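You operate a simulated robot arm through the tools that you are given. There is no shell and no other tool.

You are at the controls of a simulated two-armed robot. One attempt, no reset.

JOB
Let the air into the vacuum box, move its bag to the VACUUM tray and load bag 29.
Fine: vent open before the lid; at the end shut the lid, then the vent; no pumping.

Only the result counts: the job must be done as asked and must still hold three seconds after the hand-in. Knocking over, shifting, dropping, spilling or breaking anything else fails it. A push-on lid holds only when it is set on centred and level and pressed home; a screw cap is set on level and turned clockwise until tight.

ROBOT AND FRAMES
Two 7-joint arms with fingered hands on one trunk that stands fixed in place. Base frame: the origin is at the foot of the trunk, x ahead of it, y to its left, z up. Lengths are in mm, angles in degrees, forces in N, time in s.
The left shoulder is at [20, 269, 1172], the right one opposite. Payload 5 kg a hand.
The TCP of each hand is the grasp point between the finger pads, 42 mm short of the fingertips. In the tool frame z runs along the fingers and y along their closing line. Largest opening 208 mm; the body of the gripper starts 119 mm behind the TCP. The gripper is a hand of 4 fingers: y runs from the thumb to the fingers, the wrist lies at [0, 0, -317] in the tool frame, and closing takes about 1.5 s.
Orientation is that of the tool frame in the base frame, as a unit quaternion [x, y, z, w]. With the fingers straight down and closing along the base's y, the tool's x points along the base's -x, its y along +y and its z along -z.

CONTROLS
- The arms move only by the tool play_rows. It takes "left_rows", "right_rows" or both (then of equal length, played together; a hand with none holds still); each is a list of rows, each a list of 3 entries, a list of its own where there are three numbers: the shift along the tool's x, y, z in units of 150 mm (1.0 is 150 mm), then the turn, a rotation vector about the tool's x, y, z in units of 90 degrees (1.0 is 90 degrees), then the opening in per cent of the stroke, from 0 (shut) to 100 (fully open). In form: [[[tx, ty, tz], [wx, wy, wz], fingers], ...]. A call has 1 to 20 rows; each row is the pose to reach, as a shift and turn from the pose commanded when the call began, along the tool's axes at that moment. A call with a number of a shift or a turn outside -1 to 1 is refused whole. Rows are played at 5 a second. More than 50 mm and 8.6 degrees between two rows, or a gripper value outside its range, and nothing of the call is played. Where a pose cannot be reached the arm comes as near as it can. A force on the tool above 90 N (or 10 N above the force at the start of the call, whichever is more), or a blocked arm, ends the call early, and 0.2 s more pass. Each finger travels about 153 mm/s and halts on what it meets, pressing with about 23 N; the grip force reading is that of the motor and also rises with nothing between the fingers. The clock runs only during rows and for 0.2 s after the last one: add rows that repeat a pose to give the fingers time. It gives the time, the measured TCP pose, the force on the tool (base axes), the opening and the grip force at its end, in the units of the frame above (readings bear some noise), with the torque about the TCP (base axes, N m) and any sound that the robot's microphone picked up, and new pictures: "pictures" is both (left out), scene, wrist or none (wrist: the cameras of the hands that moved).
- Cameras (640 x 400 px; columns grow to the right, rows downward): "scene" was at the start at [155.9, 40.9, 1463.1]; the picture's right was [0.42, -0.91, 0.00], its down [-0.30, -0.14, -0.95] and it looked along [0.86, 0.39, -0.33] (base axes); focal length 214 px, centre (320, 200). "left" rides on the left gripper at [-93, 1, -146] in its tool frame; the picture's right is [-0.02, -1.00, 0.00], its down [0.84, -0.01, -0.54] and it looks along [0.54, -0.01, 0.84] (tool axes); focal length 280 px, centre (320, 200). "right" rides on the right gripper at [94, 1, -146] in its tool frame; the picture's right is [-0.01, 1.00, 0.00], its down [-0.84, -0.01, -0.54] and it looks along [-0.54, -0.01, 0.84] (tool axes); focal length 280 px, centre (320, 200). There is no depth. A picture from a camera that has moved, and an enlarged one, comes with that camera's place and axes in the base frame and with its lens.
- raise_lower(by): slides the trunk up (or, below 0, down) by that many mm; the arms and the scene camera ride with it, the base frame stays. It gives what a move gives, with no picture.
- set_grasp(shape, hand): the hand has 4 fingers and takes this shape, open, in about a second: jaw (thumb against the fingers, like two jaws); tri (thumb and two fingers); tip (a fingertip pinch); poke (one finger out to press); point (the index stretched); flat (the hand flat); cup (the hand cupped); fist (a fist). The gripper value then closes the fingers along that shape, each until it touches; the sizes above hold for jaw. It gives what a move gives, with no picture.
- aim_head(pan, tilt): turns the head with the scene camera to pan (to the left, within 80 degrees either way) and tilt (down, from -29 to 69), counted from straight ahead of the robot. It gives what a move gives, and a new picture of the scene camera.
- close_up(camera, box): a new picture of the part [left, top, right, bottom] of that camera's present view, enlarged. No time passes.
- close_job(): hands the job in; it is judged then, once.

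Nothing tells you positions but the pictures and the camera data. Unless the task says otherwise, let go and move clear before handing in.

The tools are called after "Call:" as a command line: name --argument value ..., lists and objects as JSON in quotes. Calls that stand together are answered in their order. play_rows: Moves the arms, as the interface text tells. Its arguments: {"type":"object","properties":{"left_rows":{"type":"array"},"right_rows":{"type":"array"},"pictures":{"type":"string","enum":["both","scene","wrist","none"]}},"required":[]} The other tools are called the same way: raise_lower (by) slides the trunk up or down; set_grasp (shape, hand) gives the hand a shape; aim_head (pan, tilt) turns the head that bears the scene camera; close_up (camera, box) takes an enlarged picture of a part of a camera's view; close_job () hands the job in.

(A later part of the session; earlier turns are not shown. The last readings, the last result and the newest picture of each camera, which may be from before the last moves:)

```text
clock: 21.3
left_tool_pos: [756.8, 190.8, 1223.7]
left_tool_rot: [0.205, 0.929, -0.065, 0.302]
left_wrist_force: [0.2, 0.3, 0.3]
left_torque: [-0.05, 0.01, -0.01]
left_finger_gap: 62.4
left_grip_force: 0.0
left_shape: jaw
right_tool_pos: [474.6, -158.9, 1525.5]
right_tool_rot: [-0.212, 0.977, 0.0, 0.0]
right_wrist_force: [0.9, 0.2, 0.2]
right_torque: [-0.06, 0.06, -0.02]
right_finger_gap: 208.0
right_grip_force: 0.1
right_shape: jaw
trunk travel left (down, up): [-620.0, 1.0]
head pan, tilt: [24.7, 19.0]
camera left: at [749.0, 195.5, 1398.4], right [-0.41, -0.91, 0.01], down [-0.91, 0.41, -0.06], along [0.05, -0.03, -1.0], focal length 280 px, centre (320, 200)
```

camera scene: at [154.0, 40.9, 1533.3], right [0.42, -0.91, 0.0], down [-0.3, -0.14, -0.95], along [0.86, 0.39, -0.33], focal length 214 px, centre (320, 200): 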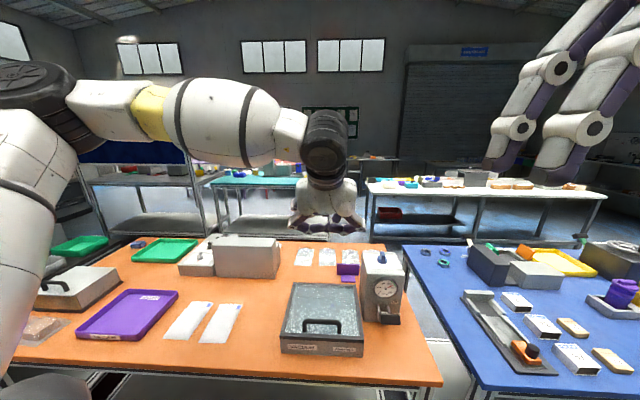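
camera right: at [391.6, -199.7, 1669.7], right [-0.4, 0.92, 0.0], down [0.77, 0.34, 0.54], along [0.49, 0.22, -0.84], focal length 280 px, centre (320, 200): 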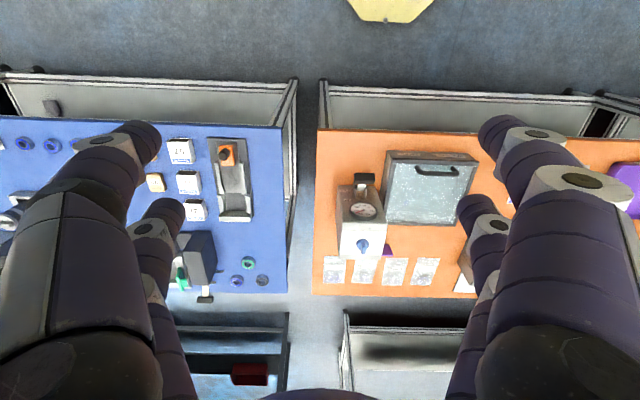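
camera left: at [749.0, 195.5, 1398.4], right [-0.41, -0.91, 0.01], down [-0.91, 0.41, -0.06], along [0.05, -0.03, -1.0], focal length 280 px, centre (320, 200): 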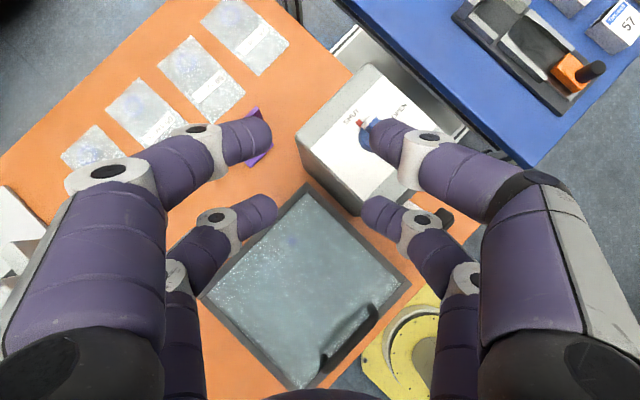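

The tilted, right-pointing pose is reachable at [757, 191, 1224]. I'll carry on to just above the knob.

Call:
play_rows --left_rows '[[[-0.094, -0.09, 0.097], [0, 0, 0], 30], [[-0.189, -0.181, 0.195], [0, 0, 0], 30], [[-0.283, -0.271, 0.292], [0, 0, 0], 30], [[-0.378, -0.362, 0.39], [0, 0, 0], 30]]' --pictures "both"

```text
clock: 22.3
left_tool_pos: [808.2, 109.3, 1203.7]
left_tool_rot: [0.205, 0.93, -0.063, 0.298]
left_wrist_force: [0.8, 0.0, -7.5]
left_torque: [-0.22, -0.57, -0.01]
left_finger_gap: 62.5
left_grip_force: 0.0
left_shape: jaw
right_tool_pos: [473.9, -159.5, 1525.1]
right_tool_rot: [-0.213, 0.977, 0.0, 0.0]
right_wrist_force: [-1.4, 0.0, 0.3]
right_torque: [0.04, -0.3, 0.0]
right_finger_gap: 207.8
right_grip_force: 0.0
right_shape: jaw
trunk travel left (down, up): [-620.0, 1.0]
head pan, tilt: [24.7, 19.0]
camera scene: at [155.0, 41.7, 1532.6], right [0.42, -0.91, 0.0], down [-0.3, -0.14, -0.95], along [0.86, 0.39, -0.33], focal length 214 px, centre (320, 200)
camera left: at [800.3, 113.8, 1377.7], right [-0.41, -0.91, 0.01], down [-0.91, 0.41, -0.05], along [0.04, -0.03, -1.0], focal length 280 px, centre (320, 200)
```

scene: 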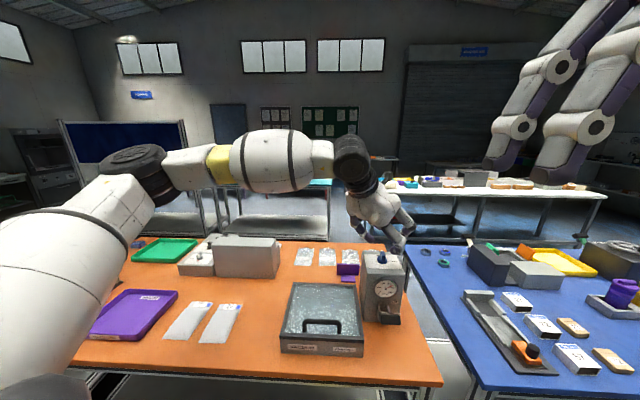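
left: 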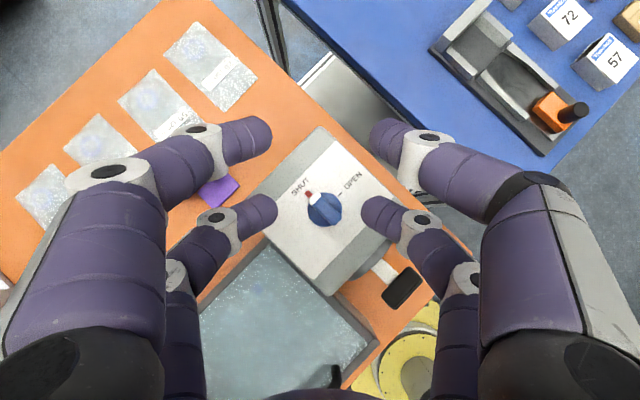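

I'm above the knob, with the knob at the centre of the left camera view. There's a small −7.5 N reading, so I'll zoom in to check clearance.

Call:
close_up --camera "left" --box '[220, 120, 420, 260]'

Call:
close_up --camera "scene" --box '[330, 170, 430, 270]'

```text
2.86 times, centred on (320, 190) of left
camera zoom: at [800.3, 113.8, 1377.7], right [-0.41, -0.91, 0.01], down [-0.91, 0.41, -0.05], along [0.04, -0.03, -1.0], focal length 801 px, centre (320, 229)
```

zoom: 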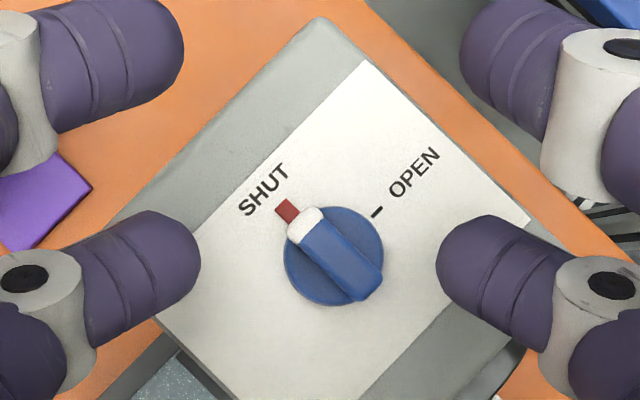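

```text
4.00 times, centred on (380, 220) of scene
camera zoom: at [155.0, 41.7, 1532.6], right [0.42, -0.91, 0.0], down [-0.3, -0.14, -0.95], along [0.86, 0.39, -0.33], focal length 858 px, centre (80, 120)
```

zoom: 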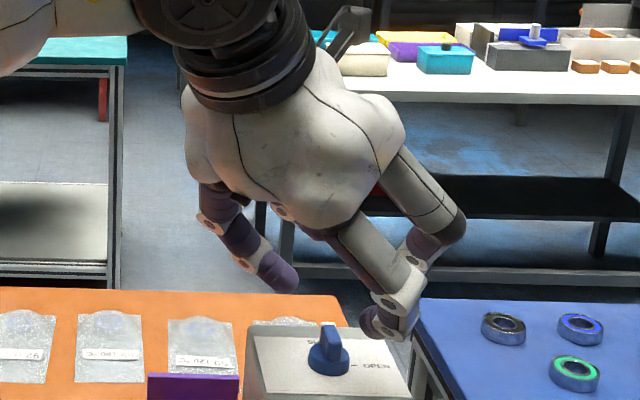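

The knob axis is at about [800, 106], with the tab running from z≈1112 to 1140. I'll lower the hand so the lower finger pair straddles the tab.

Call:
play_rows --left_rows '[[[0.03, -0.043, 0.05], [0, 0, 0], 30], [[0.06, -0.043, 0.1], [0, 0, 0], 30], [[0.09, -0.043, 0.155], [0, 0, 0], 30], [[0.121, -0.043, 0.206], [0, 0, 0], 30], [[0.121, -0.043, 0.206], [0, 0, 0], 30]]' --pictures "both"

Call:
close_up --camera "left" --box '[220, 120, 420, 260]'

Call:
close_up --camera "scene" --box '[330, 190, 430, 270]'

```text
clock: 23.5
left_tool_pos: [806.6, 102.7, 1183.7]
left_tool_rot: [0.205, 0.929, -0.066, 0.302]
left_wrist_force: [0.1, 0.1, -0.4]
left_torque: [0.04, 0.02, 0.0]
left_finger_gap: 62.4
left_grip_force: 0.0
left_shape: jaw
left hand out of reach, approached as far as the arm can: row 3, 4, 5
right_tool_pos: [474.2, -160.1, 1524.7]
right_tool_rot: [-0.213, 0.977, 0.001, 0.0]
right_wrist_force: [0.0, -0.7, 0.2]
right_torque: [-0.01, -0.03, 0.03]
right_finger_gap: 208.0
right_grip_force: 0.1
right_shape: jaw
trunk travel left (down, up): [-620.0, 1.0]
head pan, tilt: [24.7, 19.0]
camera scene: at [154.7, 40.7, 1533.3], right [0.42, -0.91, 0.0], down [-0.3, -0.14, -0.95], along [0.86, 0.39, -0.33], focal length 214 px, centre (320, 200)
camera left: at [797.3, 108.3, 1357.5], right [-0.41, -0.91, 0.01], down [-0.91, 0.41, -0.06], along [0.05, -0.03, -1.0], focal length 280 px, centre (320, 200)
```

scene: 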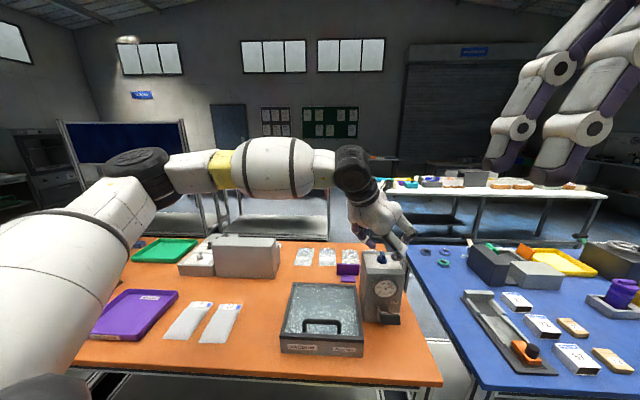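
left: 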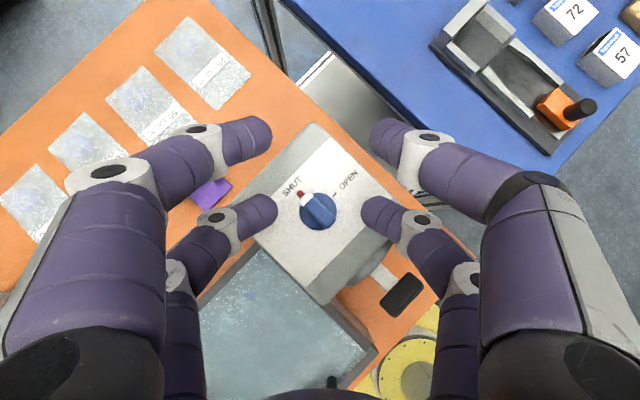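

```text
2.86 times, centred on (320, 190) of left
camera zoom: at [797.3, 108.3, 1357.5], right [-0.41, -0.91, 0.01], down [-0.91, 0.41, -0.06], along [0.05, -0.03, -1.0], focal length 801 px, centre (320, 229)
```

zoom: 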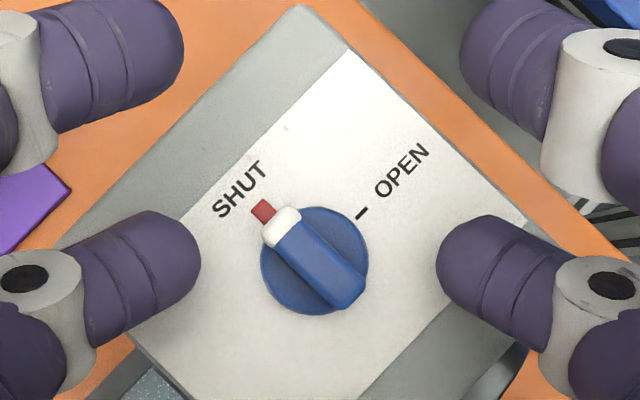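

```text
5.00 times, centred on (380, 230) of scene
camera zoom: at [154.7, 40.7, 1533.3], right [0.42, -0.91, 0.0], down [-0.3, -0.14, -0.95], along [0.86, 0.39, -0.33], focal length 1072 px, centre (20, 50)
```

zoom: 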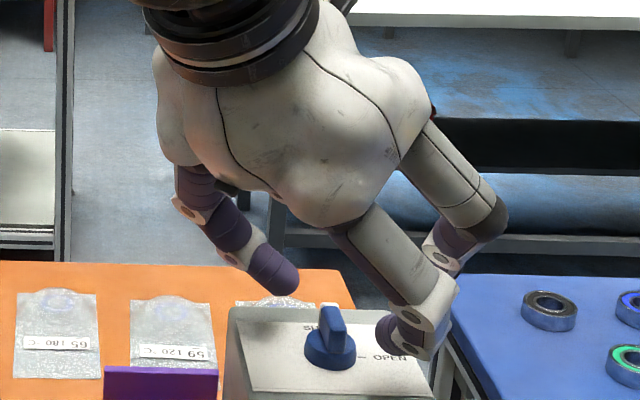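

The hand stops at z≈1184 in this pose, just short of a grip. I'll back up, close the fingers into a compact pusher, yaw to about −50° and tilt to 40°, then push the white end of the tab to the right from its left side.

Call:
play_rows --left_rows '[[[-0.09, 0, -0.12], [0, 0, 0], 30], [[-0.176, 0, -0.243], [0, 0, 0], 15], [[-0.16, 0.05, -0.26], [0.04, 0, 0.056], 0], [[-0.14, 0.1, -0.27], [0.08, 0, 0.112], 0], [[-0.12, 0.15, -0.29], [0.12, 0, 0.168], 0], [[-0.099, 0.187, -0.299], [0.163, 0, 0.225], 0], [[-0.099, 0.187, -0.299], [0.163, 0, 0.225], 0], [[-0.099, 0.187, -0.299], [0.163, 0, 0.225], 0]]' --pictures "wrist"

```text
clock: 25.3
left_tool_pos: [806.0, 135.1, 1228.3]
left_tool_rot: [0.403, 0.862, -0.13, 0.279]
left_wrist_force: [-0.5, 0.5, 0.5]
left_torque: [-0.03, 0.04, -0.02]
left_finger_gap: 0.2
left_grip_force: 23.2
left_shape: jaw
left hand out of reach, approached as far as the arm can: row 2
right_tool_pos: [475.2, -159.2, 1524.8]
right_tool_rot: [-0.212, 0.977, 0.0, 0.0]
right_wrist_force: [1.0, 0.0, 0.4]
right_torque: [0.0, 0.07, 0.03]
right_finger_gap: 207.9
right_grip_force: 0.0
right_shape: jaw
trunk travel left (down, up): [-620.0, 1.0]
head pan, tilt: [24.7, 19.0]
camera left: at [799.7, 143.9, 1401.6], right [-0.76, -0.65, 0.01], down [-0.65, 0.76, -0.06], along [0.03, -0.05, -1.0], focal length 280 px, centre (320, 200)
```

left: 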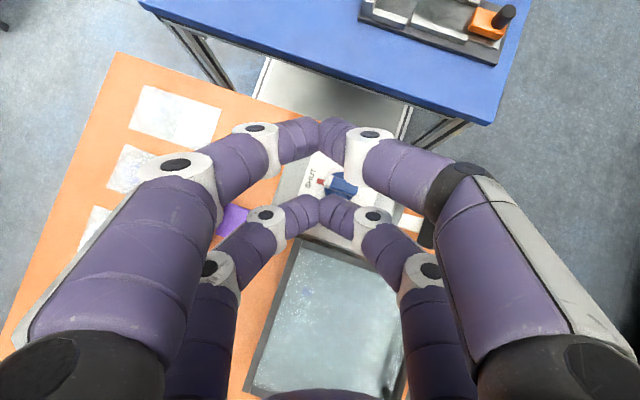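

The fingers are closed into a pusher and the hand is to the left of the tab's white end. I'll tilt slightly more and lower it to just above the knob disc.

Call:
play_rows --left_rows '[[[0.05, 0, 0.07], [0, -0.022, 0], 0], [[0.1, 0, 0.14], [0, -0.044, 0], 0], [[0.15, 0, 0.21], [0, -0.044, 0], 0], [[0.204, 0, 0.28], [0, -0.044, 0], 0], [[0.204, 0, 0.28], [0, -0.044, 0], 0]]' --pictures "wrist"

Call:
close_up --camera "left" --box '[220, 100, 420, 240]'

Call:
close_up --camera "scene" --box '[330, 200, 430, 270]'

```text
clock: 26.5
left_tool_pos: [805.2, 134.3, 1177.5]
left_tool_rot: [0.397, 0.852, -0.143, 0.31]
left_wrist_force: [0.2, 0.1, -0.3]
left_torque: [0.01, 0.02, 0.01]
left_finger_gap: 0.0
left_grip_force: 22.7
left_shape: jaw
right_tool_pos: [474.8, -159.9, 1525.4]
right_tool_rot: [-0.213, 0.977, 0.0, 0.0]
right_wrist_force: [0.3, -0.4, 0.1]
right_torque: [-0.02, -0.03, 0.01]
right_finger_gap: 208.2
right_grip_force: 0.1
right_shape: jaw
trunk travel left (down, up): [-620.0, 1.0]
head pan, tilt: [24.7, 19.0]
camera left: at [791.8, 152.7, 1349.2], right [-0.76, -0.65, 0.01], down [-0.65, 0.75, -0.13], along [0.08, -0.1, -0.99], focal length 280 px, centre (320, 200)
```

left: 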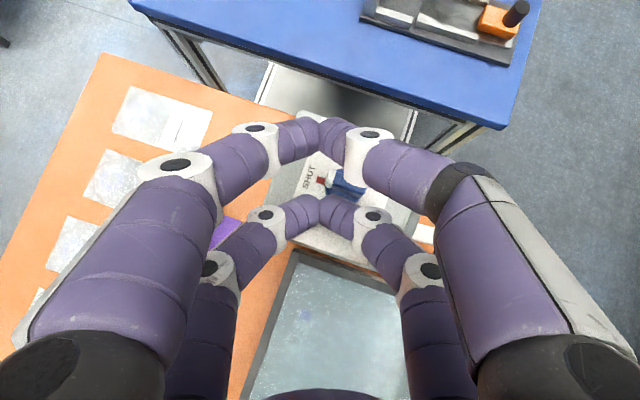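

```text
2.86 times, centred on (320, 170) of left
camera zoom: at [791.8, 152.7, 1349.2], right [-0.76, -0.65, 0.01], down [-0.65, 0.75, -0.13], along [0.08, -0.1, -0.99], focal length 801 px, centre (320, 286)
```

zoom: 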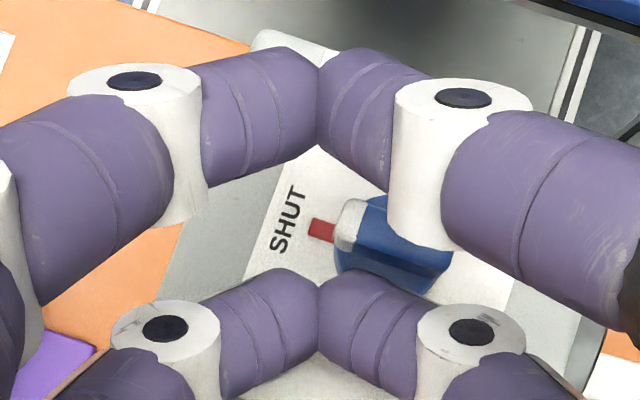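

```text
5.71 times, centred on (380, 235) of scene
camera zoom: at [154.6, 41.0, 1533.3], right [0.42, -0.91, 0.0], down [-0.3, -0.14, -0.95], along [0.86, 0.39, -0.33], focal length 1226 px, centre (-23, 0)
```

zoom: 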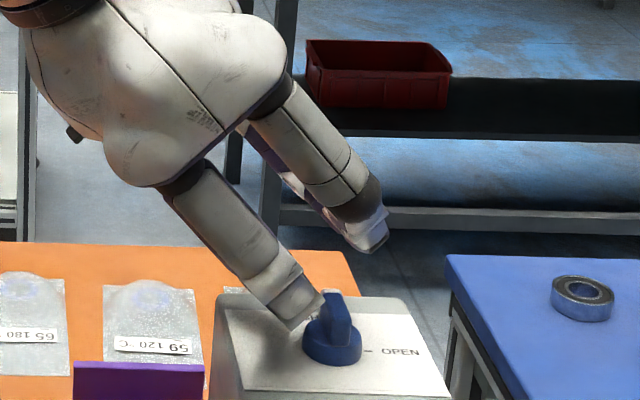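

The pusher is lined up just left of the white end. I'll push slowly to the right by about 25 mm to swing it toward OPEN.

Call:
play_rows --left_rows '[[[-0.024, -0.011, 0.02], [0, 0, 0], 0], [[-0.048, -0.022, 0.04], [0, 0, 0], 0], [[-0.073, -0.033, 0.061], [0, 0, 0], 0], [[-0.097, -0.044, 0.081], [0, 0, 0], 0], [[-0.121, -0.055, 0.101], [0, 0, 0], 0], [[-0.121, -0.055, 0.101], [0, 0, 0], 0]]' --pictures "wrist"

Call:
close_up --camera "left" --box '[220, 100, 420, 240]'

Call:
close_up --camera "scene" --box '[330, 220, 430, 290]'

```text
clock: 27.9
left_tool_pos: [816.3, 108.6, 1180.1]
left_tool_rot: [0.398, 0.851, -0.143, 0.312]
left_wrist_force: [8.4, 4.4, 18.8]
left_torque: [0.29, -0.25, 0.0]
left_finger_gap: 0.2
left_grip_force: 23.1
left_shape: jaw
right_tool_pos: [473.4, -161.0, 1525.2]
right_tool_rot: [-0.212, 0.977, 0.001, 0.001]
right_wrist_force: [0.2, -0.6, 0.2]
right_torque: [0.13, 0.0, -0.01]
right_finger_gap: 207.8
right_grip_force: 0.0
right_shape: jaw
trunk travel left (down, up): [-620.0, 1.0]
head pan, tilt: [24.7, 19.0]
camera left: at [800.1, 127.4, 1351.7], right [-0.76, -0.65, 0.0], down [-0.65, 0.75, -0.13], along [0.08, -0.1, -0.99], focal length 280 px, centre (320, 200)
```

left: 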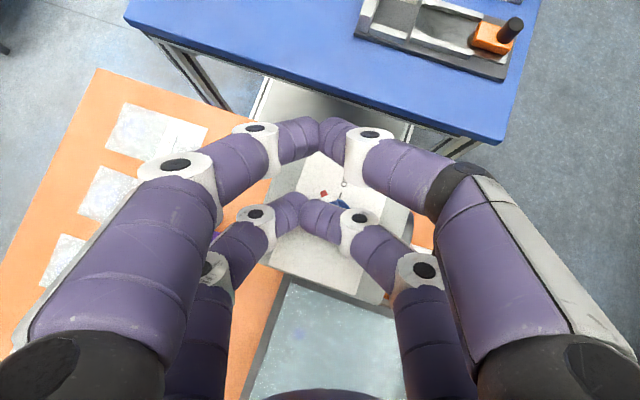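

```text
2.86 times, centred on (320, 170) of left
camera zoom: at [800.1, 127.4, 1351.7], right [-0.76, -0.65, 0.0], down [-0.65, 0.75, -0.13], along [0.08, -0.1, -0.99], focal length 801 px, centre (320, 286)
```

zoom: 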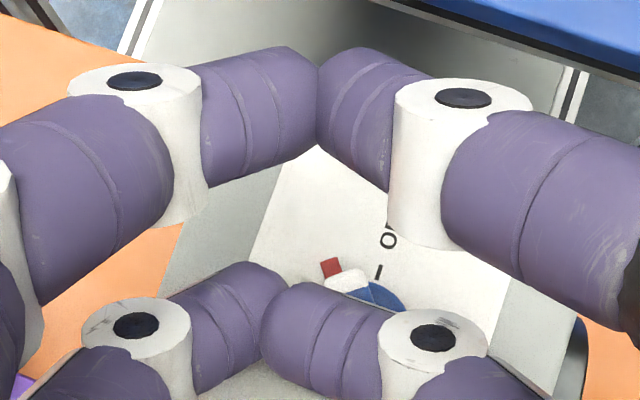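

```text
5.71 times, centred on (380, 255) of scene
camera zoom: at [154.1, 40.2, 1533.5], right [0.42, -0.91, 0.0], down [-0.3, -0.14, -0.95], along [0.86, 0.39, -0.33], focal length 1226 px, centre (-23, -114)
```

zoom: 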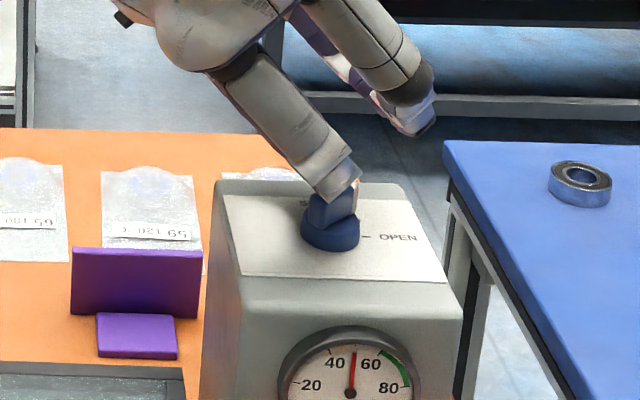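

The tab has started turning and the gauge has dropped to about 52 kPa. The finger is riding on the tab's edge, so I'll lift off and see how far it turned.

Call:
play_rows --left_rows '[[[-0.06, 0.02, -0.08], [0, 0, 0], 0], [[-0.12, 0.04, -0.15], [0, 0, 0], 0], [[-0.17, 0.06, -0.22], [0, 0, 0], 20], [[-0.17, 0.06, -0.22], [0, 0, 0], 30], [[-0.17, 0.06, -0.22], [0, 0, 0], 30]]' --pictures "wrist"

Call:
close_up --camera "left" --box '[220, 100, 420, 260]'

Call:
close_up --camera "scene" --box '[330, 220, 430, 290]'

```text
clock: 29.1
left_tool_pos: [819.9, 119.3, 1216.8]
left_tool_rot: [0.397, 0.852, -0.143, 0.309]
left_wrist_force: [-0.2, -0.5, 0.6]
left_torque: [0.0, -0.01, 0.0]
left_finger_gap: 61.8
left_grip_force: 0.0
left_shape: jaw
right_tool_pos: [475.1, -160.2, 1524.6]
right_tool_rot: [-0.213, 0.977, 0.0, 0.0]
right_wrist_force: [1.1, 0.2, 0.6]
right_torque: [0.05, -0.04, -0.02]
right_finger_gap: 207.9
right_grip_force: 0.0
right_shape: jaw
trunk travel left (down, up): [-620.0, 1.0]
head pan, tilt: [24.7, 19.0]
camera left: at [806.4, 136.7, 1390.5], right [-0.76, -0.65, 0.01], down [-0.65, 0.75, -0.13], along [0.08, -0.1, -0.99], focal length 280 px, centre (320, 200)
```

left: 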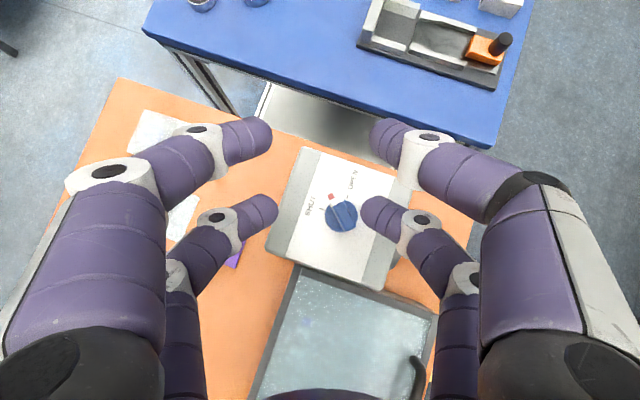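

```text
2.50 times, centred on (320, 180) of left
camera zoom: at [806.4, 136.7, 1390.5], right [-0.76, -0.65, 0.01], down [-0.65, 0.75, -0.13], along [0.08, -0.1, -0.99], focal length 701 px, centre (320, 250)
```

zoom: 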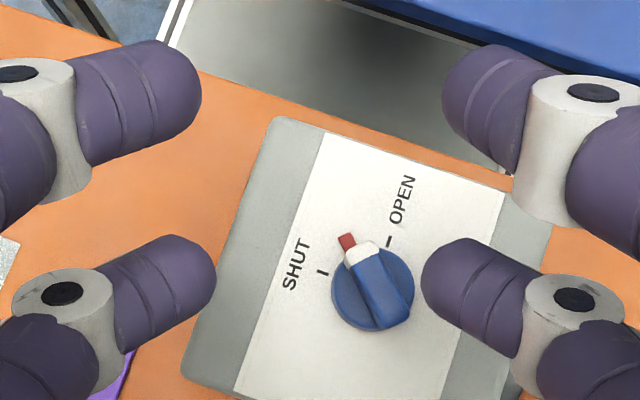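

```text
5.71 times, centred on (380, 255) of scene
camera zoom: at [154.8, 41.0, 1533.2], right [0.42, -0.91, 0.0], down [-0.3, -0.14, -0.95], along [0.86, 0.39, -0.33], focal length 1226 px, centre (-23, -114)
```

zoom: 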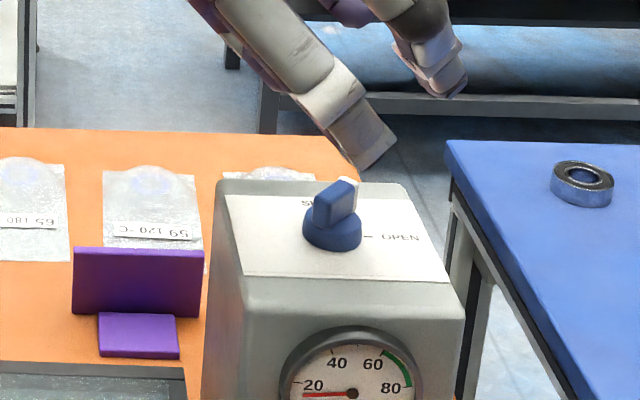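

The tab is about halfway (pointing −24°) and the gauge has fallen below 20 kPa. I'll straddle the tab with the lower finger pair, close on it, and turn the rest of the way.

Call:
play_rows --left_rows '[[[0, -0.154, 0], [0, 0, 0], 30], [[0.06, -0.154, 0.08], [0, 0, 0], 30], [[0.12, -0.154, 0.16], [0, 0, 0], 30], [[0.175, -0.154, 0.234], [0, 0, 0], 30], [[0.175, -0.154, 0.234], [0, 0, 0], 30]]' --pictures "wrist"

Call:
close_up --camera "left" --box '[220, 100, 420, 260]'

Call:
close_up --camera "scene" --box '[330, 220, 430, 290]'

```text
clock: 30.3
left_tool_pos: [802.4, 102.7, 1174.3]
left_tool_rot: [0.397, 0.852, -0.143, 0.31]
left_wrist_force: [0.5, -0.9, 0.3]
left_torque: [0.01, 0.0, 0.0]
left_finger_gap: 62.2
left_grip_force: 0.0
left_shape: jaw
right_tool_pos: [475.3, -160.1, 1525.0]
right_tool_rot: [-0.213, 0.977, 0.001, 0.0]
right_wrist_force: [-0.7, -0.2, 0.3]
right_torque: [-0.02, -0.09, 0.03]
right_finger_gap: 208.0
right_grip_force: 0.1
right_shape: jaw
trunk travel left (down, up): [-620.0, 1.0]
head pan, tilt: [24.7, 19.0]
camera left: at [788.8, 120.0, 1347.1], right [-0.76, -0.65, 0.01], down [-0.65, 0.75, -0.13], along [0.08, -0.1, -0.99], focal length 280 px, centre (320, 200)
```

left: 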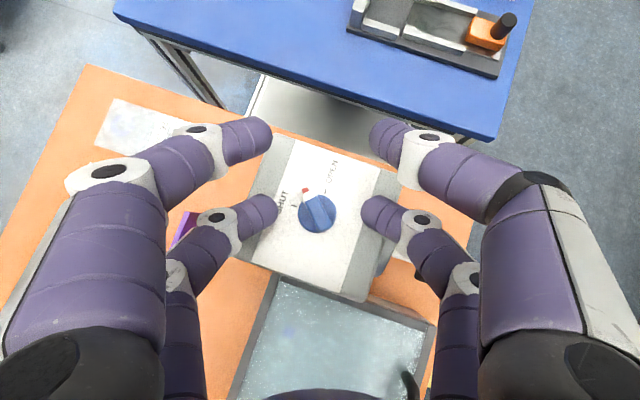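

```text
2.50 times, centred on (320, 180) of left
camera zoom: at [788.8, 120.0, 1347.1], right [-0.76, -0.65, 0.01], down [-0.65, 0.75, -0.13], along [0.08, -0.1, -0.99], focal length 701 px, centre (320, 250)
```

zoom: 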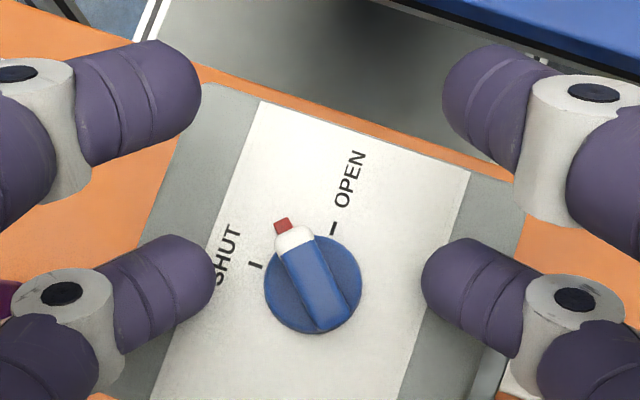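

```text
5.71 times, centred on (380, 255) of scene
camera zoom: at [154.1, 40.7, 1533.4], right [0.42, -0.91, 0.0], down [-0.3, -0.14, -0.95], along [0.86, 0.39, -0.33], focal length 1226 px, centre (-23, -114)
```

zoom: 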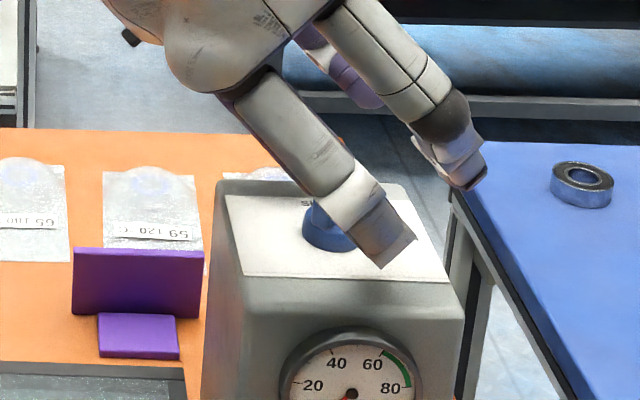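

The lower fingers straddle the tab with their midpoint right on it, and the gauge is near 0. I'll close on the tab now.

Call:
play_rows --left_rows '[[[0, 0, 0], [0, 0, 0], 20], [[0, 0, 0], [0, 0, 0], 10], [[0, 0, 0], [0, 0, 0], 0], [[0, 0, 0], [0, 0, 0], 0], [[0, 0, 0], [0, 0, 0], 0], [[0, 0, 0], [0, 0, 0], 0]]' --pictures "wrist"

Call:
close_up --camera "left" --box '[220, 100, 420, 260]'

Call:
close_up --camera "scene" --box '[330, 220, 430, 290]'

```text
clock: 31.7
left_tool_pos: [802.2, 102.8, 1173.7]
left_tool_rot: [0.397, 0.852, -0.143, 0.31]
left_wrist_force: [0.7, -2.8, -4.7]
left_torque: [-0.08, -0.05, -0.01]
left_finger_gap: 0.0
left_grip_force: 22.7
left_shape: jaw
right_tool_pos: [476.1, -159.6, 1525.2]
right_tool_rot: [-0.212, 0.977, 0.001, 0.0]
right_wrist_force: [-0.5, 0.0, 0.2]
right_torque: [-0.03, 0.02, 0.0]
right_finger_gap: 207.9
right_grip_force: 0.1
right_shape: jaw
trunk travel left (down, up): [-620.0, 1.0]
head pan, tilt: [24.7, 19.0]
camera left: at [789.5, 120.0, 1346.0], right [-0.76, -0.65, 0.01], down [-0.65, 0.75, -0.13], along [0.08, -0.1, -0.99], focal length 280 px, centre (320, 200)
```

left: 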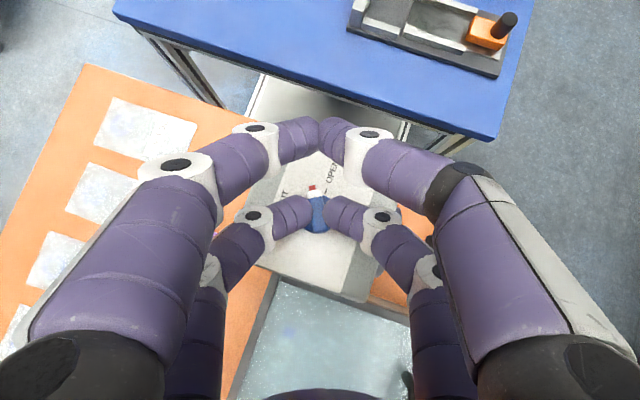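

```text
2.50 times, centred on (320, 180) of left
camera zoom: at [789.5, 120.0, 1346.0], right [-0.76, -0.65, 0.01], down [-0.65, 0.75, -0.13], along [0.08, -0.1, -0.99], focal length 701 px, centre (320, 250)
```

zoom: 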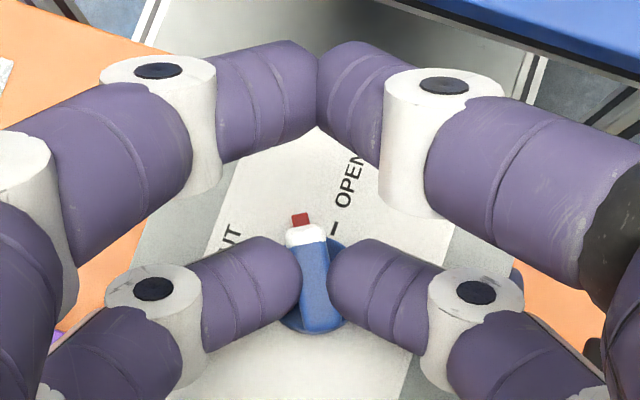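

```text
5.71 times, centred on (380, 255) of scene
camera zoom: at [155.1, 40.8, 1533.2], right [0.42, -0.91, 0.0], down [-0.3, -0.14, -0.95], along [0.86, 0.39, -0.33], focal length 1226 px, centre (-23, -114)
```

zoom: 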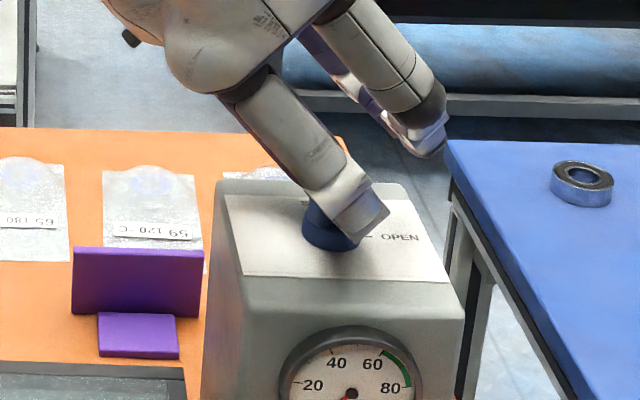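

The grip pulled the tab round to about −42°, so 27° remains to OPEN. I'll rotate the hand clockwise about the knob axis while holding the tab.

Call:
play_rows --left_rows '[[[0.001, -0.002, -0.001], [0.04, 0, 0.048], 0], [[0.002, -0.004, -0.002], [0.08, 0, 0.096], 0], [[0.003, -0.006, -0.002], [0.12, 0, 0.144], 0], [[0.004, -0.008, -0.003], [0.16, 0, 0.192], 0], [[0.005, -0.011, -0.004], [0.199, 0, 0.239], 0], [[0.005, -0.011, -0.004], [0.199, 0, 0.239], 0]]' --pictures "wrist"

Call:
close_up --camera "left" --box '[220, 100, 420, 260]'

```text
clock: 33.1
left_tool_pos: [801.1, 102.4, 1173.4]
left_tool_rot: [0.592, 0.731, -0.213, 0.265]
left_wrist_force: [-3.9, 1.3, -5.8]
left_torque: [0.02, 0.18, 0.02]
left_finger_gap: 0.0
left_grip_force: 22.9
left_shape: jaw
right_tool_pos: [474.6, -159.5, 1525.5]
right_tool_rot: [-0.213, 0.977, 0.0, -0.001]
right_wrist_force: [0.2, 0.3, -0.7]
right_torque: [0.0, 0.02, -0.01]
right_finger_gap: 207.9
right_grip_force: 0.2
right_shape: jaw
trunk travel left (down, up): [-620.0, 1.0]
head pan, tilt: [24.7, 19.0]
camera left: at [798.0, 123.8, 1346.2], right [-0.98, -0.22, 0.01], down [-0.22, 0.97, -0.12], along [0.02, -0.12, -0.99], focal length 280 px, centre (320, 200)
```

left: 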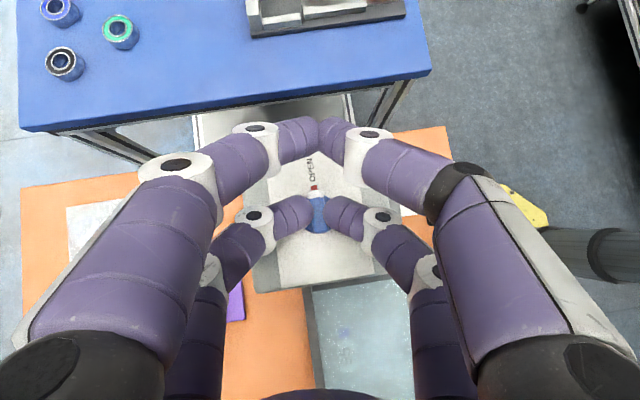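

```text
2.50 times, centred on (320, 180) of left
camera zoom: at [798.0, 123.8, 1346.2], right [-0.98, -0.22, 0.01], down [-0.22, 0.97, -0.12], along [0.02, -0.12, -0.99], focal length 701 px, centre (320, 250)
```

zoom: 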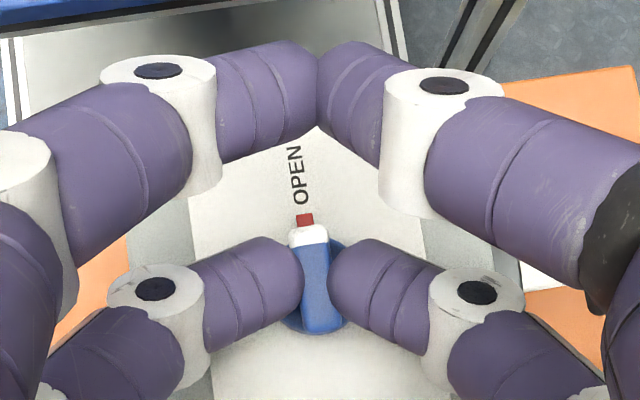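

The red pointer now lines up with OPEN. I'll release the tab, lift clear and check the knob and gauge.

Call:
play_rows --left_rows '[[[0, 0, 0], [0, 0, 0], 15], [[0, 0, 0], [0, 0, 0], 30], [[0, 0, 0], [0, 0, 0], 30], [[-0.08, 0, -0.1], [0, 0, 0], 30], [[-0.18, 0, -0.2], [0, 0, 0], 30], [[-0.28, 0, -0.32], [0, 0, 0], 30], [[-0.2, 0, -0.5], [0, 0, 0], 30]]' --pictures "wrist"

Call:
close_up --camera "left" --box '[220, 100, 420, 260]'

Call:
close_up --camera "scene" --box '[340, 230, 420, 320]'

```text
clock: 34.7
left_tool_pos: [794.9, 125.7, 1249.9]
left_tool_rot: [0.591, 0.732, -0.213, 0.265]
left_wrist_force: [-0.2, 1.2, -1.0]
left_torque: [-0.15, -0.08, 0.02]
left_finger_gap: 62.1
left_grip_force: 0.0
left_shape: jaw
right_tool_pos: [472.5, -158.9, 1525.4]
right_tool_rot: [-0.213, 0.977, 0.0, 0.002]
right_wrist_force: [-2.1, 2.1, 0.5]
right_torque: [-0.16, -0.1, -0.02]
right_finger_gap: 208.1
right_grip_force: 0.0
right_shape: jaw
trunk travel left (down, up): [-620.0, 1.0]
head pan, tilt: [24.7, 19.0]
camera left: at [791.5, 148.3, 1422.8], right [-0.97, -0.22, 0.01], down [-0.22, 0.97, -0.13], along [0.02, -0.12, -0.99], focal length 280 px, centre (320, 200)
```

left: 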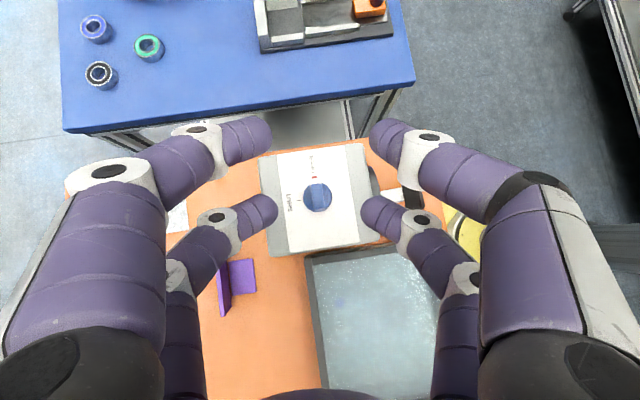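

```text
2.50 times, centred on (320, 180) of left
camera zoom: at [791.5, 148.3, 1422.8], right [-0.97, -0.22, 0.01], down [-0.22, 0.97, -0.13], along [0.02, -0.12, -0.99], focal length 701 px, centre (320, 250)
```

zoom: 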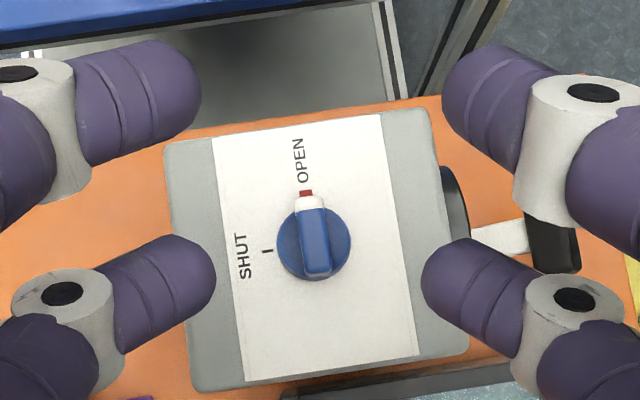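

```text
4.44 times, centred on (380, 275) of scene
camera zoom: at [154.0, 42.4, 1533.3], right [0.42, -0.91, 0.0], down [-0.3, -0.14, -0.95], along [0.86, 0.39, -0.33], focal length 953 px, centre (53, -133)
```

zoom: 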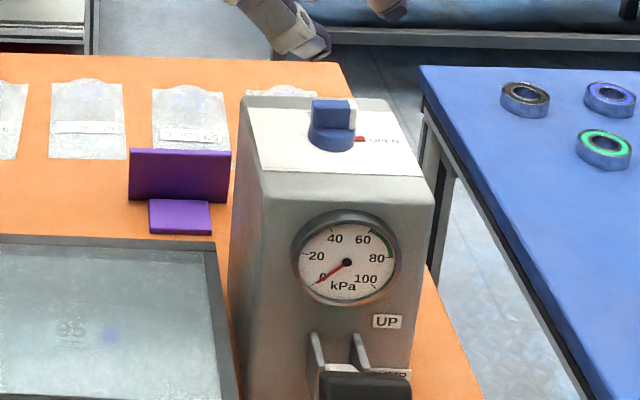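

The vent is at OPEN and the gauge reads 0, so the air is in. Next is the lid, so I'll look at the back of the box and the purple bracket for the hinge layout.

Call:
close_up --camera "left" --box '[200, 220, 460, 400]'

Call:
close_up --camera "scene" --box '[270, 270, 375, 360]'

```text
2.22 times, centred on (330, 310) of left
camera zoom: at [791.5, 148.3, 1422.8], right [-0.97, -0.22, 0.01], down [-0.22, 0.97, -0.13], along [0.02, -0.12, -0.99], focal length 623 px, centre (298, -44)
```

zoom: 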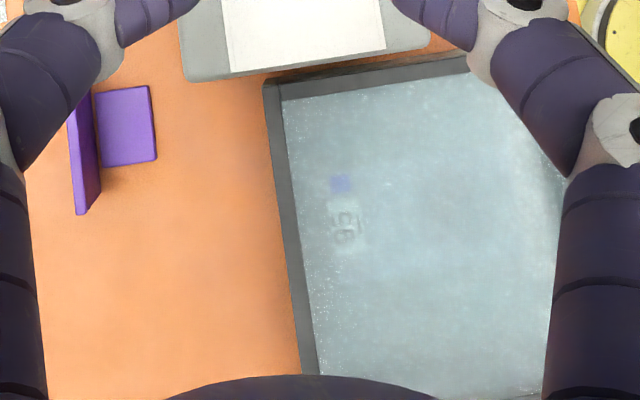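

```text
4.44 times, centred on (322, 315) of scene
camera zoom: at [154.0, 42.4, 1533.3], right [0.42, -0.91, 0.0], down [-0.3, -0.14, -0.95], along [0.86, 0.39, -0.33], focal length 953 px, centre (309, -311)
```

zoom: 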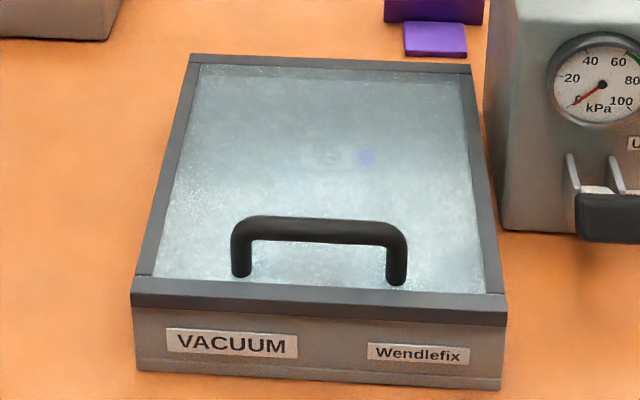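

The lid appears hinged at the back, with the handle bar near [574, 229] and its top at z≈1020. I'll bring the left hand over, keeping the tilt until it's above the handle.

Call:
play_rows --left_rows '[[[0.15, -0.16, 0], [0, 0, 0], 30], [[0.31, -0.32, 0], [0, 0, 0], 30], [[0.47, -0.48, 0], [0, 0, 0], 30], [[0.63, -0.65, 0], [0, 0, 0], 30]]' --pictures "none"

Call:
play_rows --left_rows '[[[0.15, -0.16, 0], [0, 0, 0], 35], [[0.31, -0.32, 0], [0, 0, 0], 40], [[0.47, -0.48, 0], [0, 0, 0], 40], [[0.63, -0.65, 0], [0, 0, 0], 40]]' --pictures "both"

```text
clock: 35.7
left_tool_pos: [685.5, 177.3, 1189.5]
left_tool_rot: [0.591, 0.731, -0.213, 0.266]
left_wrist_force: [-0.7, 1.1, -0.3]
left_torque: [-0.03, 0.03, -0.04]
left_finger_gap: 62.3
left_grip_force: 0.0
left_shape: jaw
right_tool_pos: [475.8, -158.5, 1524.4]
right_tool_rot: [-0.214, 0.977, 0.0, 0.0]
right_wrist_force: [-0.9, 0.0, 0.1]
right_torque: [-0.1, -0.02, 0.02]
right_finger_gap: 207.9
right_grip_force: 0.0
right_shape: jaw
trunk travel left (down, up): [-620.0, 1.0]
head pan, tilt: [24.7, 19.0]
```

```text
clock: 36.7
left_tool_pos: [574.3, 227.4, 1129.6]
left_tool_rot: [0.591, 0.731, -0.213, 0.266]
left_wrist_force: [0.4, 0.1, 0.0]
left_torque: [-0.01, -0.02, 0.0]
left_finger_gap: 82.9
left_grip_force: 0.0
left_shape: jaw
right_tool_pos: [475.5, -159.9, 1524.3]
right_tool_rot: [-0.214, 0.977, 0.0, 0.0]
right_wrist_force: [0.2, 0.1, 0.0]
right_torque: [-0.06, 0.01, 0.03]
right_finger_gap: 207.8
right_grip_force: 0.0
right_shape: jaw
trunk travel left (down, up): [-620.0, 1.0]
head pan, tilt: [24.7, 19.0]
camera scene: at [154.9, 41.4, 1533.2], right [0.42, -0.91, 0.0], down [-0.3, -0.14, -0.95], along [0.86, 0.39, -0.33], focal length 214 px, centre (320, 200)
camera left: at [571.3, 249.9, 1302.5], right [-0.98, -0.22, 0.01], down [-0.22, 0.97, -0.13], along [0.02, -0.12, -0.99], focal length 280 px, centre (320, 200)
```

scene: 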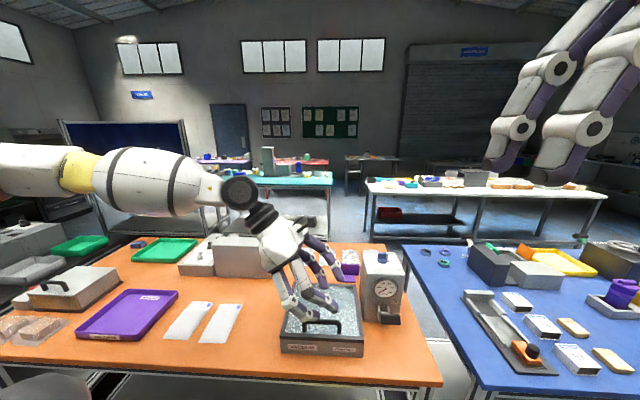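
left: 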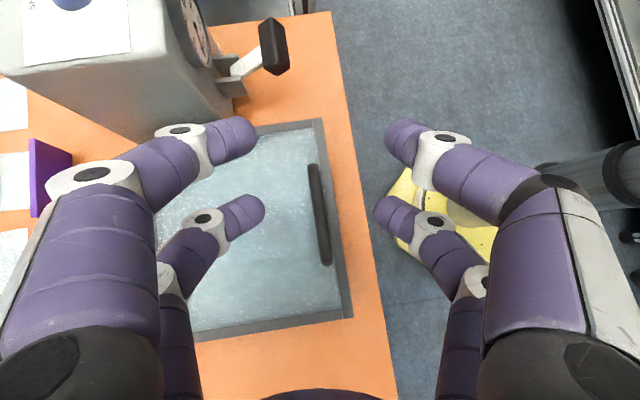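

The handle bar is about 102 mm long, centred near [574, 229, 1013], and running at azimuth −70°. I'll bring the hand upright with its closing line across the bar, then pitch it so the fingers hook the bar from the front.

Call:
play_rows --left_rows '[[[0, 0, 0], [0, 0.089, 0], 40], [[0, 0, 0], [0, 0.178, 0], 40], [[0, 0, 0], [0, 0.267, 0], 40], [[0, 0, 0], [0, 0.356, 0], 40], [[0, 0, 0], [0, 0.444, 0], 40]]' --pictures "none"

Call:
play_rows --left_rows '[[[0, 0, -0.1], [-0.08, 0, -0.03], 45], [[0, 0, -0.15], [-0.16, 0, -0.06], 45], [[0, 0, -0.15], [-0.24, 0, -0.085], 45], [[0, 0, -0.15], [-0.32, 0, -0.085], 45], [[0, 0, -0.15], [-0.4, 0, -0.085], 45]]' --pictures "both"

```text
clock: 37.9
left_tool_pos: [578.4, 227.9, 1130.3]
left_tool_rot: [0.628, 0.778, 0.002, -0.001]
left_wrist_force: [0.0, -0.4, 0.5]
left_torque: [-0.03, 0.04, 0.0]
left_finger_gap: 82.9
left_grip_force: 0.0
left_shape: jaw
right_tool_pos: [476.4, -158.3, 1523.3]
right_tool_rot: [-0.212, 0.977, 0.001, -0.001]
right_wrist_force: [1.3, 0.7, -0.7]
right_torque: [-0.04, 0.26, -0.02]
right_finger_gap: 207.8
right_grip_force: 0.1
right_shape: jaw
trunk travel left (down, up): [-620.0, 1.0]
head pan, tilt: [24.7, 19.0]
```

```text
clock: 39.1
left_tool_pos: [575.2, 226.8, 1153.2]
left_tool_rot: [0.545, 0.779, 0.243, 0.194]
left_wrist_force: [1.2, -0.3, 0.7]
left_torque: [-0.03, 0.06, 0.0]
left_finger_gap: 93.3
left_grip_force: 0.0
left_shape: jaw
right_tool_pos: [475.2, -160.8, 1524.5]
right_tool_rot: [-0.213, 0.977, 0.0, 0.001]
right_wrist_force: [-0.3, -0.2, 1.4]
right_torque: [-0.02, 0.01, -0.03]
right_finger_gap: 208.0
right_grip_force: 0.0
right_shape: jaw
trunk travel left (down, up): [-620.0, 1.0]
head pan, tilt: [24.7, 19.0]
camera scene: at [155.2, 40.9, 1533.1], right [0.42, -0.91, 0.0], down [-0.3, -0.14, -0.95], along [0.86, 0.39, -0.33], focal length 214 px, centre (320, 200)
camera left: at [524.6, 115.0, 1275.1], right [-0.75, -0.3, -0.59], down [-0.59, 0.7, 0.39], along [0.29, 0.65, -0.71], focal length 280 px, centre (320, 200)
```

scene: 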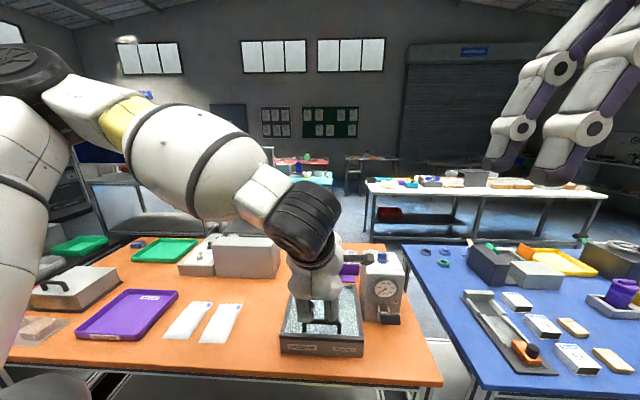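
left: 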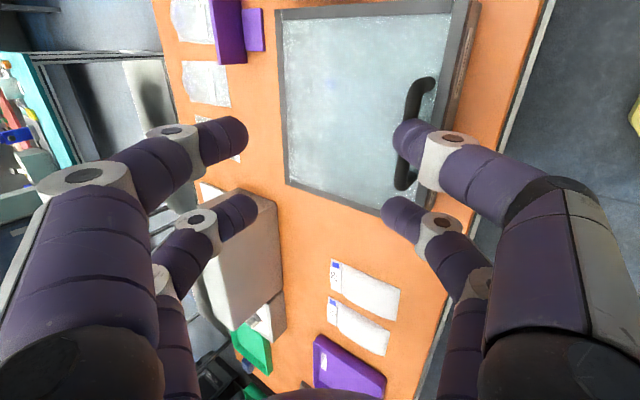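

The hand is pitched about 36° forward with its closing line across the bar. I'll back off along the finger direction, narrow the opening to about 50 mm, then slide in over the bar.

Call:
play_rows --left_rows '[[[0.017, -0.18, -0.07], [0, 0, 0], 40], [[0.035, -0.37, -0.14], [0, 0, 0], 32], [[0.052, -0.553, -0.216], [0, 0, 0], 25], [[0.052, -0.553, -0.216], [0, 0, 0], 25]]' --pictures "both"

Call:
close_up --camera "scene" --box '[240, 230, 400, 360]'

```text
clock: 40.1
left_tool_pos: [490.1, 205.8, 1130.1]
left_tool_rot: [0.545, 0.779, 0.242, 0.193]
left_wrist_force: [0.0, -0.9, 0.4]
left_torque: [0.02, -0.05, 0.0]
left_finger_gap: 52.2
left_grip_force: 0.0
left_shape: jaw
right_tool_pos: [473.2, -160.1, 1525.0]
right_tool_rot: [-0.213, 0.977, 0.0, 0.001]
right_wrist_force: [-1.0, -0.2, 1.0]
right_torque: [0.02, -0.08, -0.03]
right_finger_gap: 207.9
right_grip_force: 0.1
right_shape: jaw
trunk travel left (down, up): [-620.0, 1.0]
head pan, tilt: [24.7, 19.0]
camera scene: at [153.8, 40.7, 1533.4], right [0.42, -0.91, 0.0], down [-0.3, -0.14, -0.95], along [0.86, 0.39, -0.32], focal length 214 px, centre (320, 200)
camera left: at [438.7, 94.2, 1253.3], right [-0.75, -0.3, -0.59], down [-0.59, 0.7, 0.4], along [0.29, 0.65, -0.71], focal length 280 px, centre (320, 200)
```

scene: 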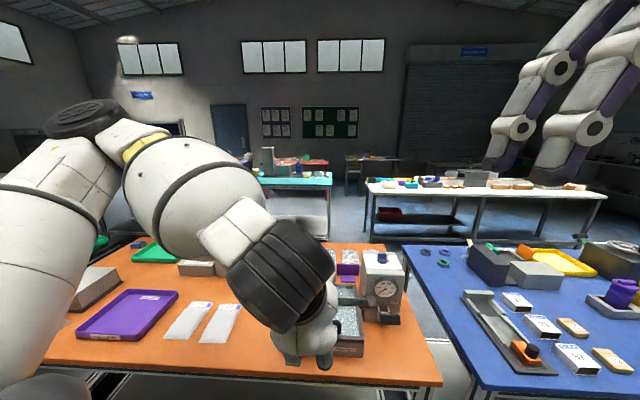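
left: 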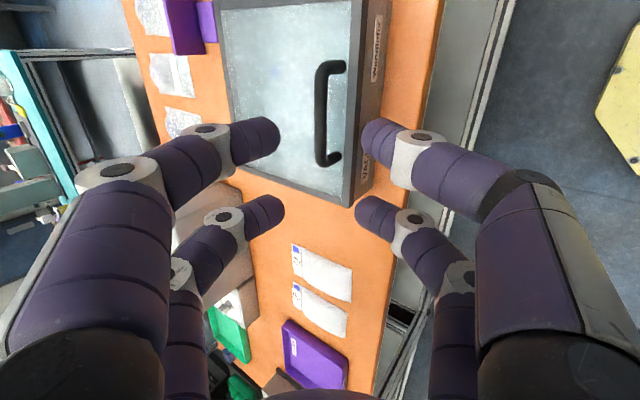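

```text
3.08 times, centred on (320, 295) of scene
camera zoom: at [153.8, 40.7, 1533.4], right [0.42, -0.91, 0.0], down [-0.3, -0.14, -0.95], along [0.86, 0.39, -0.32], focal length 660 px, centre (320, -92)
```

zoom: 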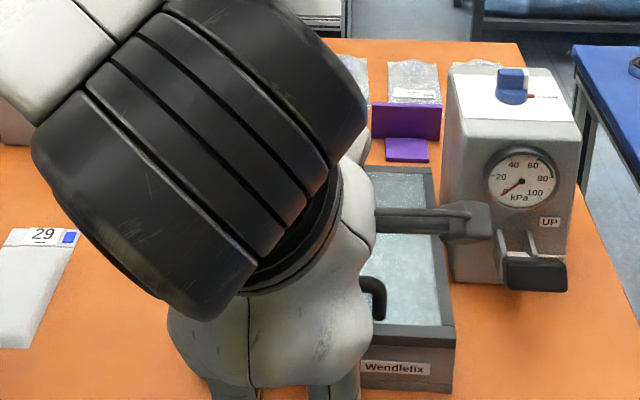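

The bar sits between the finger pairs in the left camera view. I'll zoom in to refine its position before sliding in.

Call:
close_up --camera "left" --box '[240, 20, 420, 220]'

```text
2.00 times, centred on (330, 120) of left
camera zoom: at [438.7, 94.2, 1253.3], right [-0.75, -0.3, -0.59], down [-0.59, 0.7, 0.4], along [0.29, 0.65, -0.71], focal length 561 px, centre (300, 360)
```

zoom: 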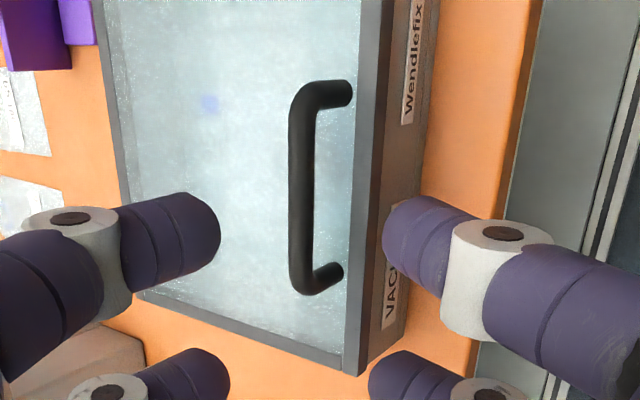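

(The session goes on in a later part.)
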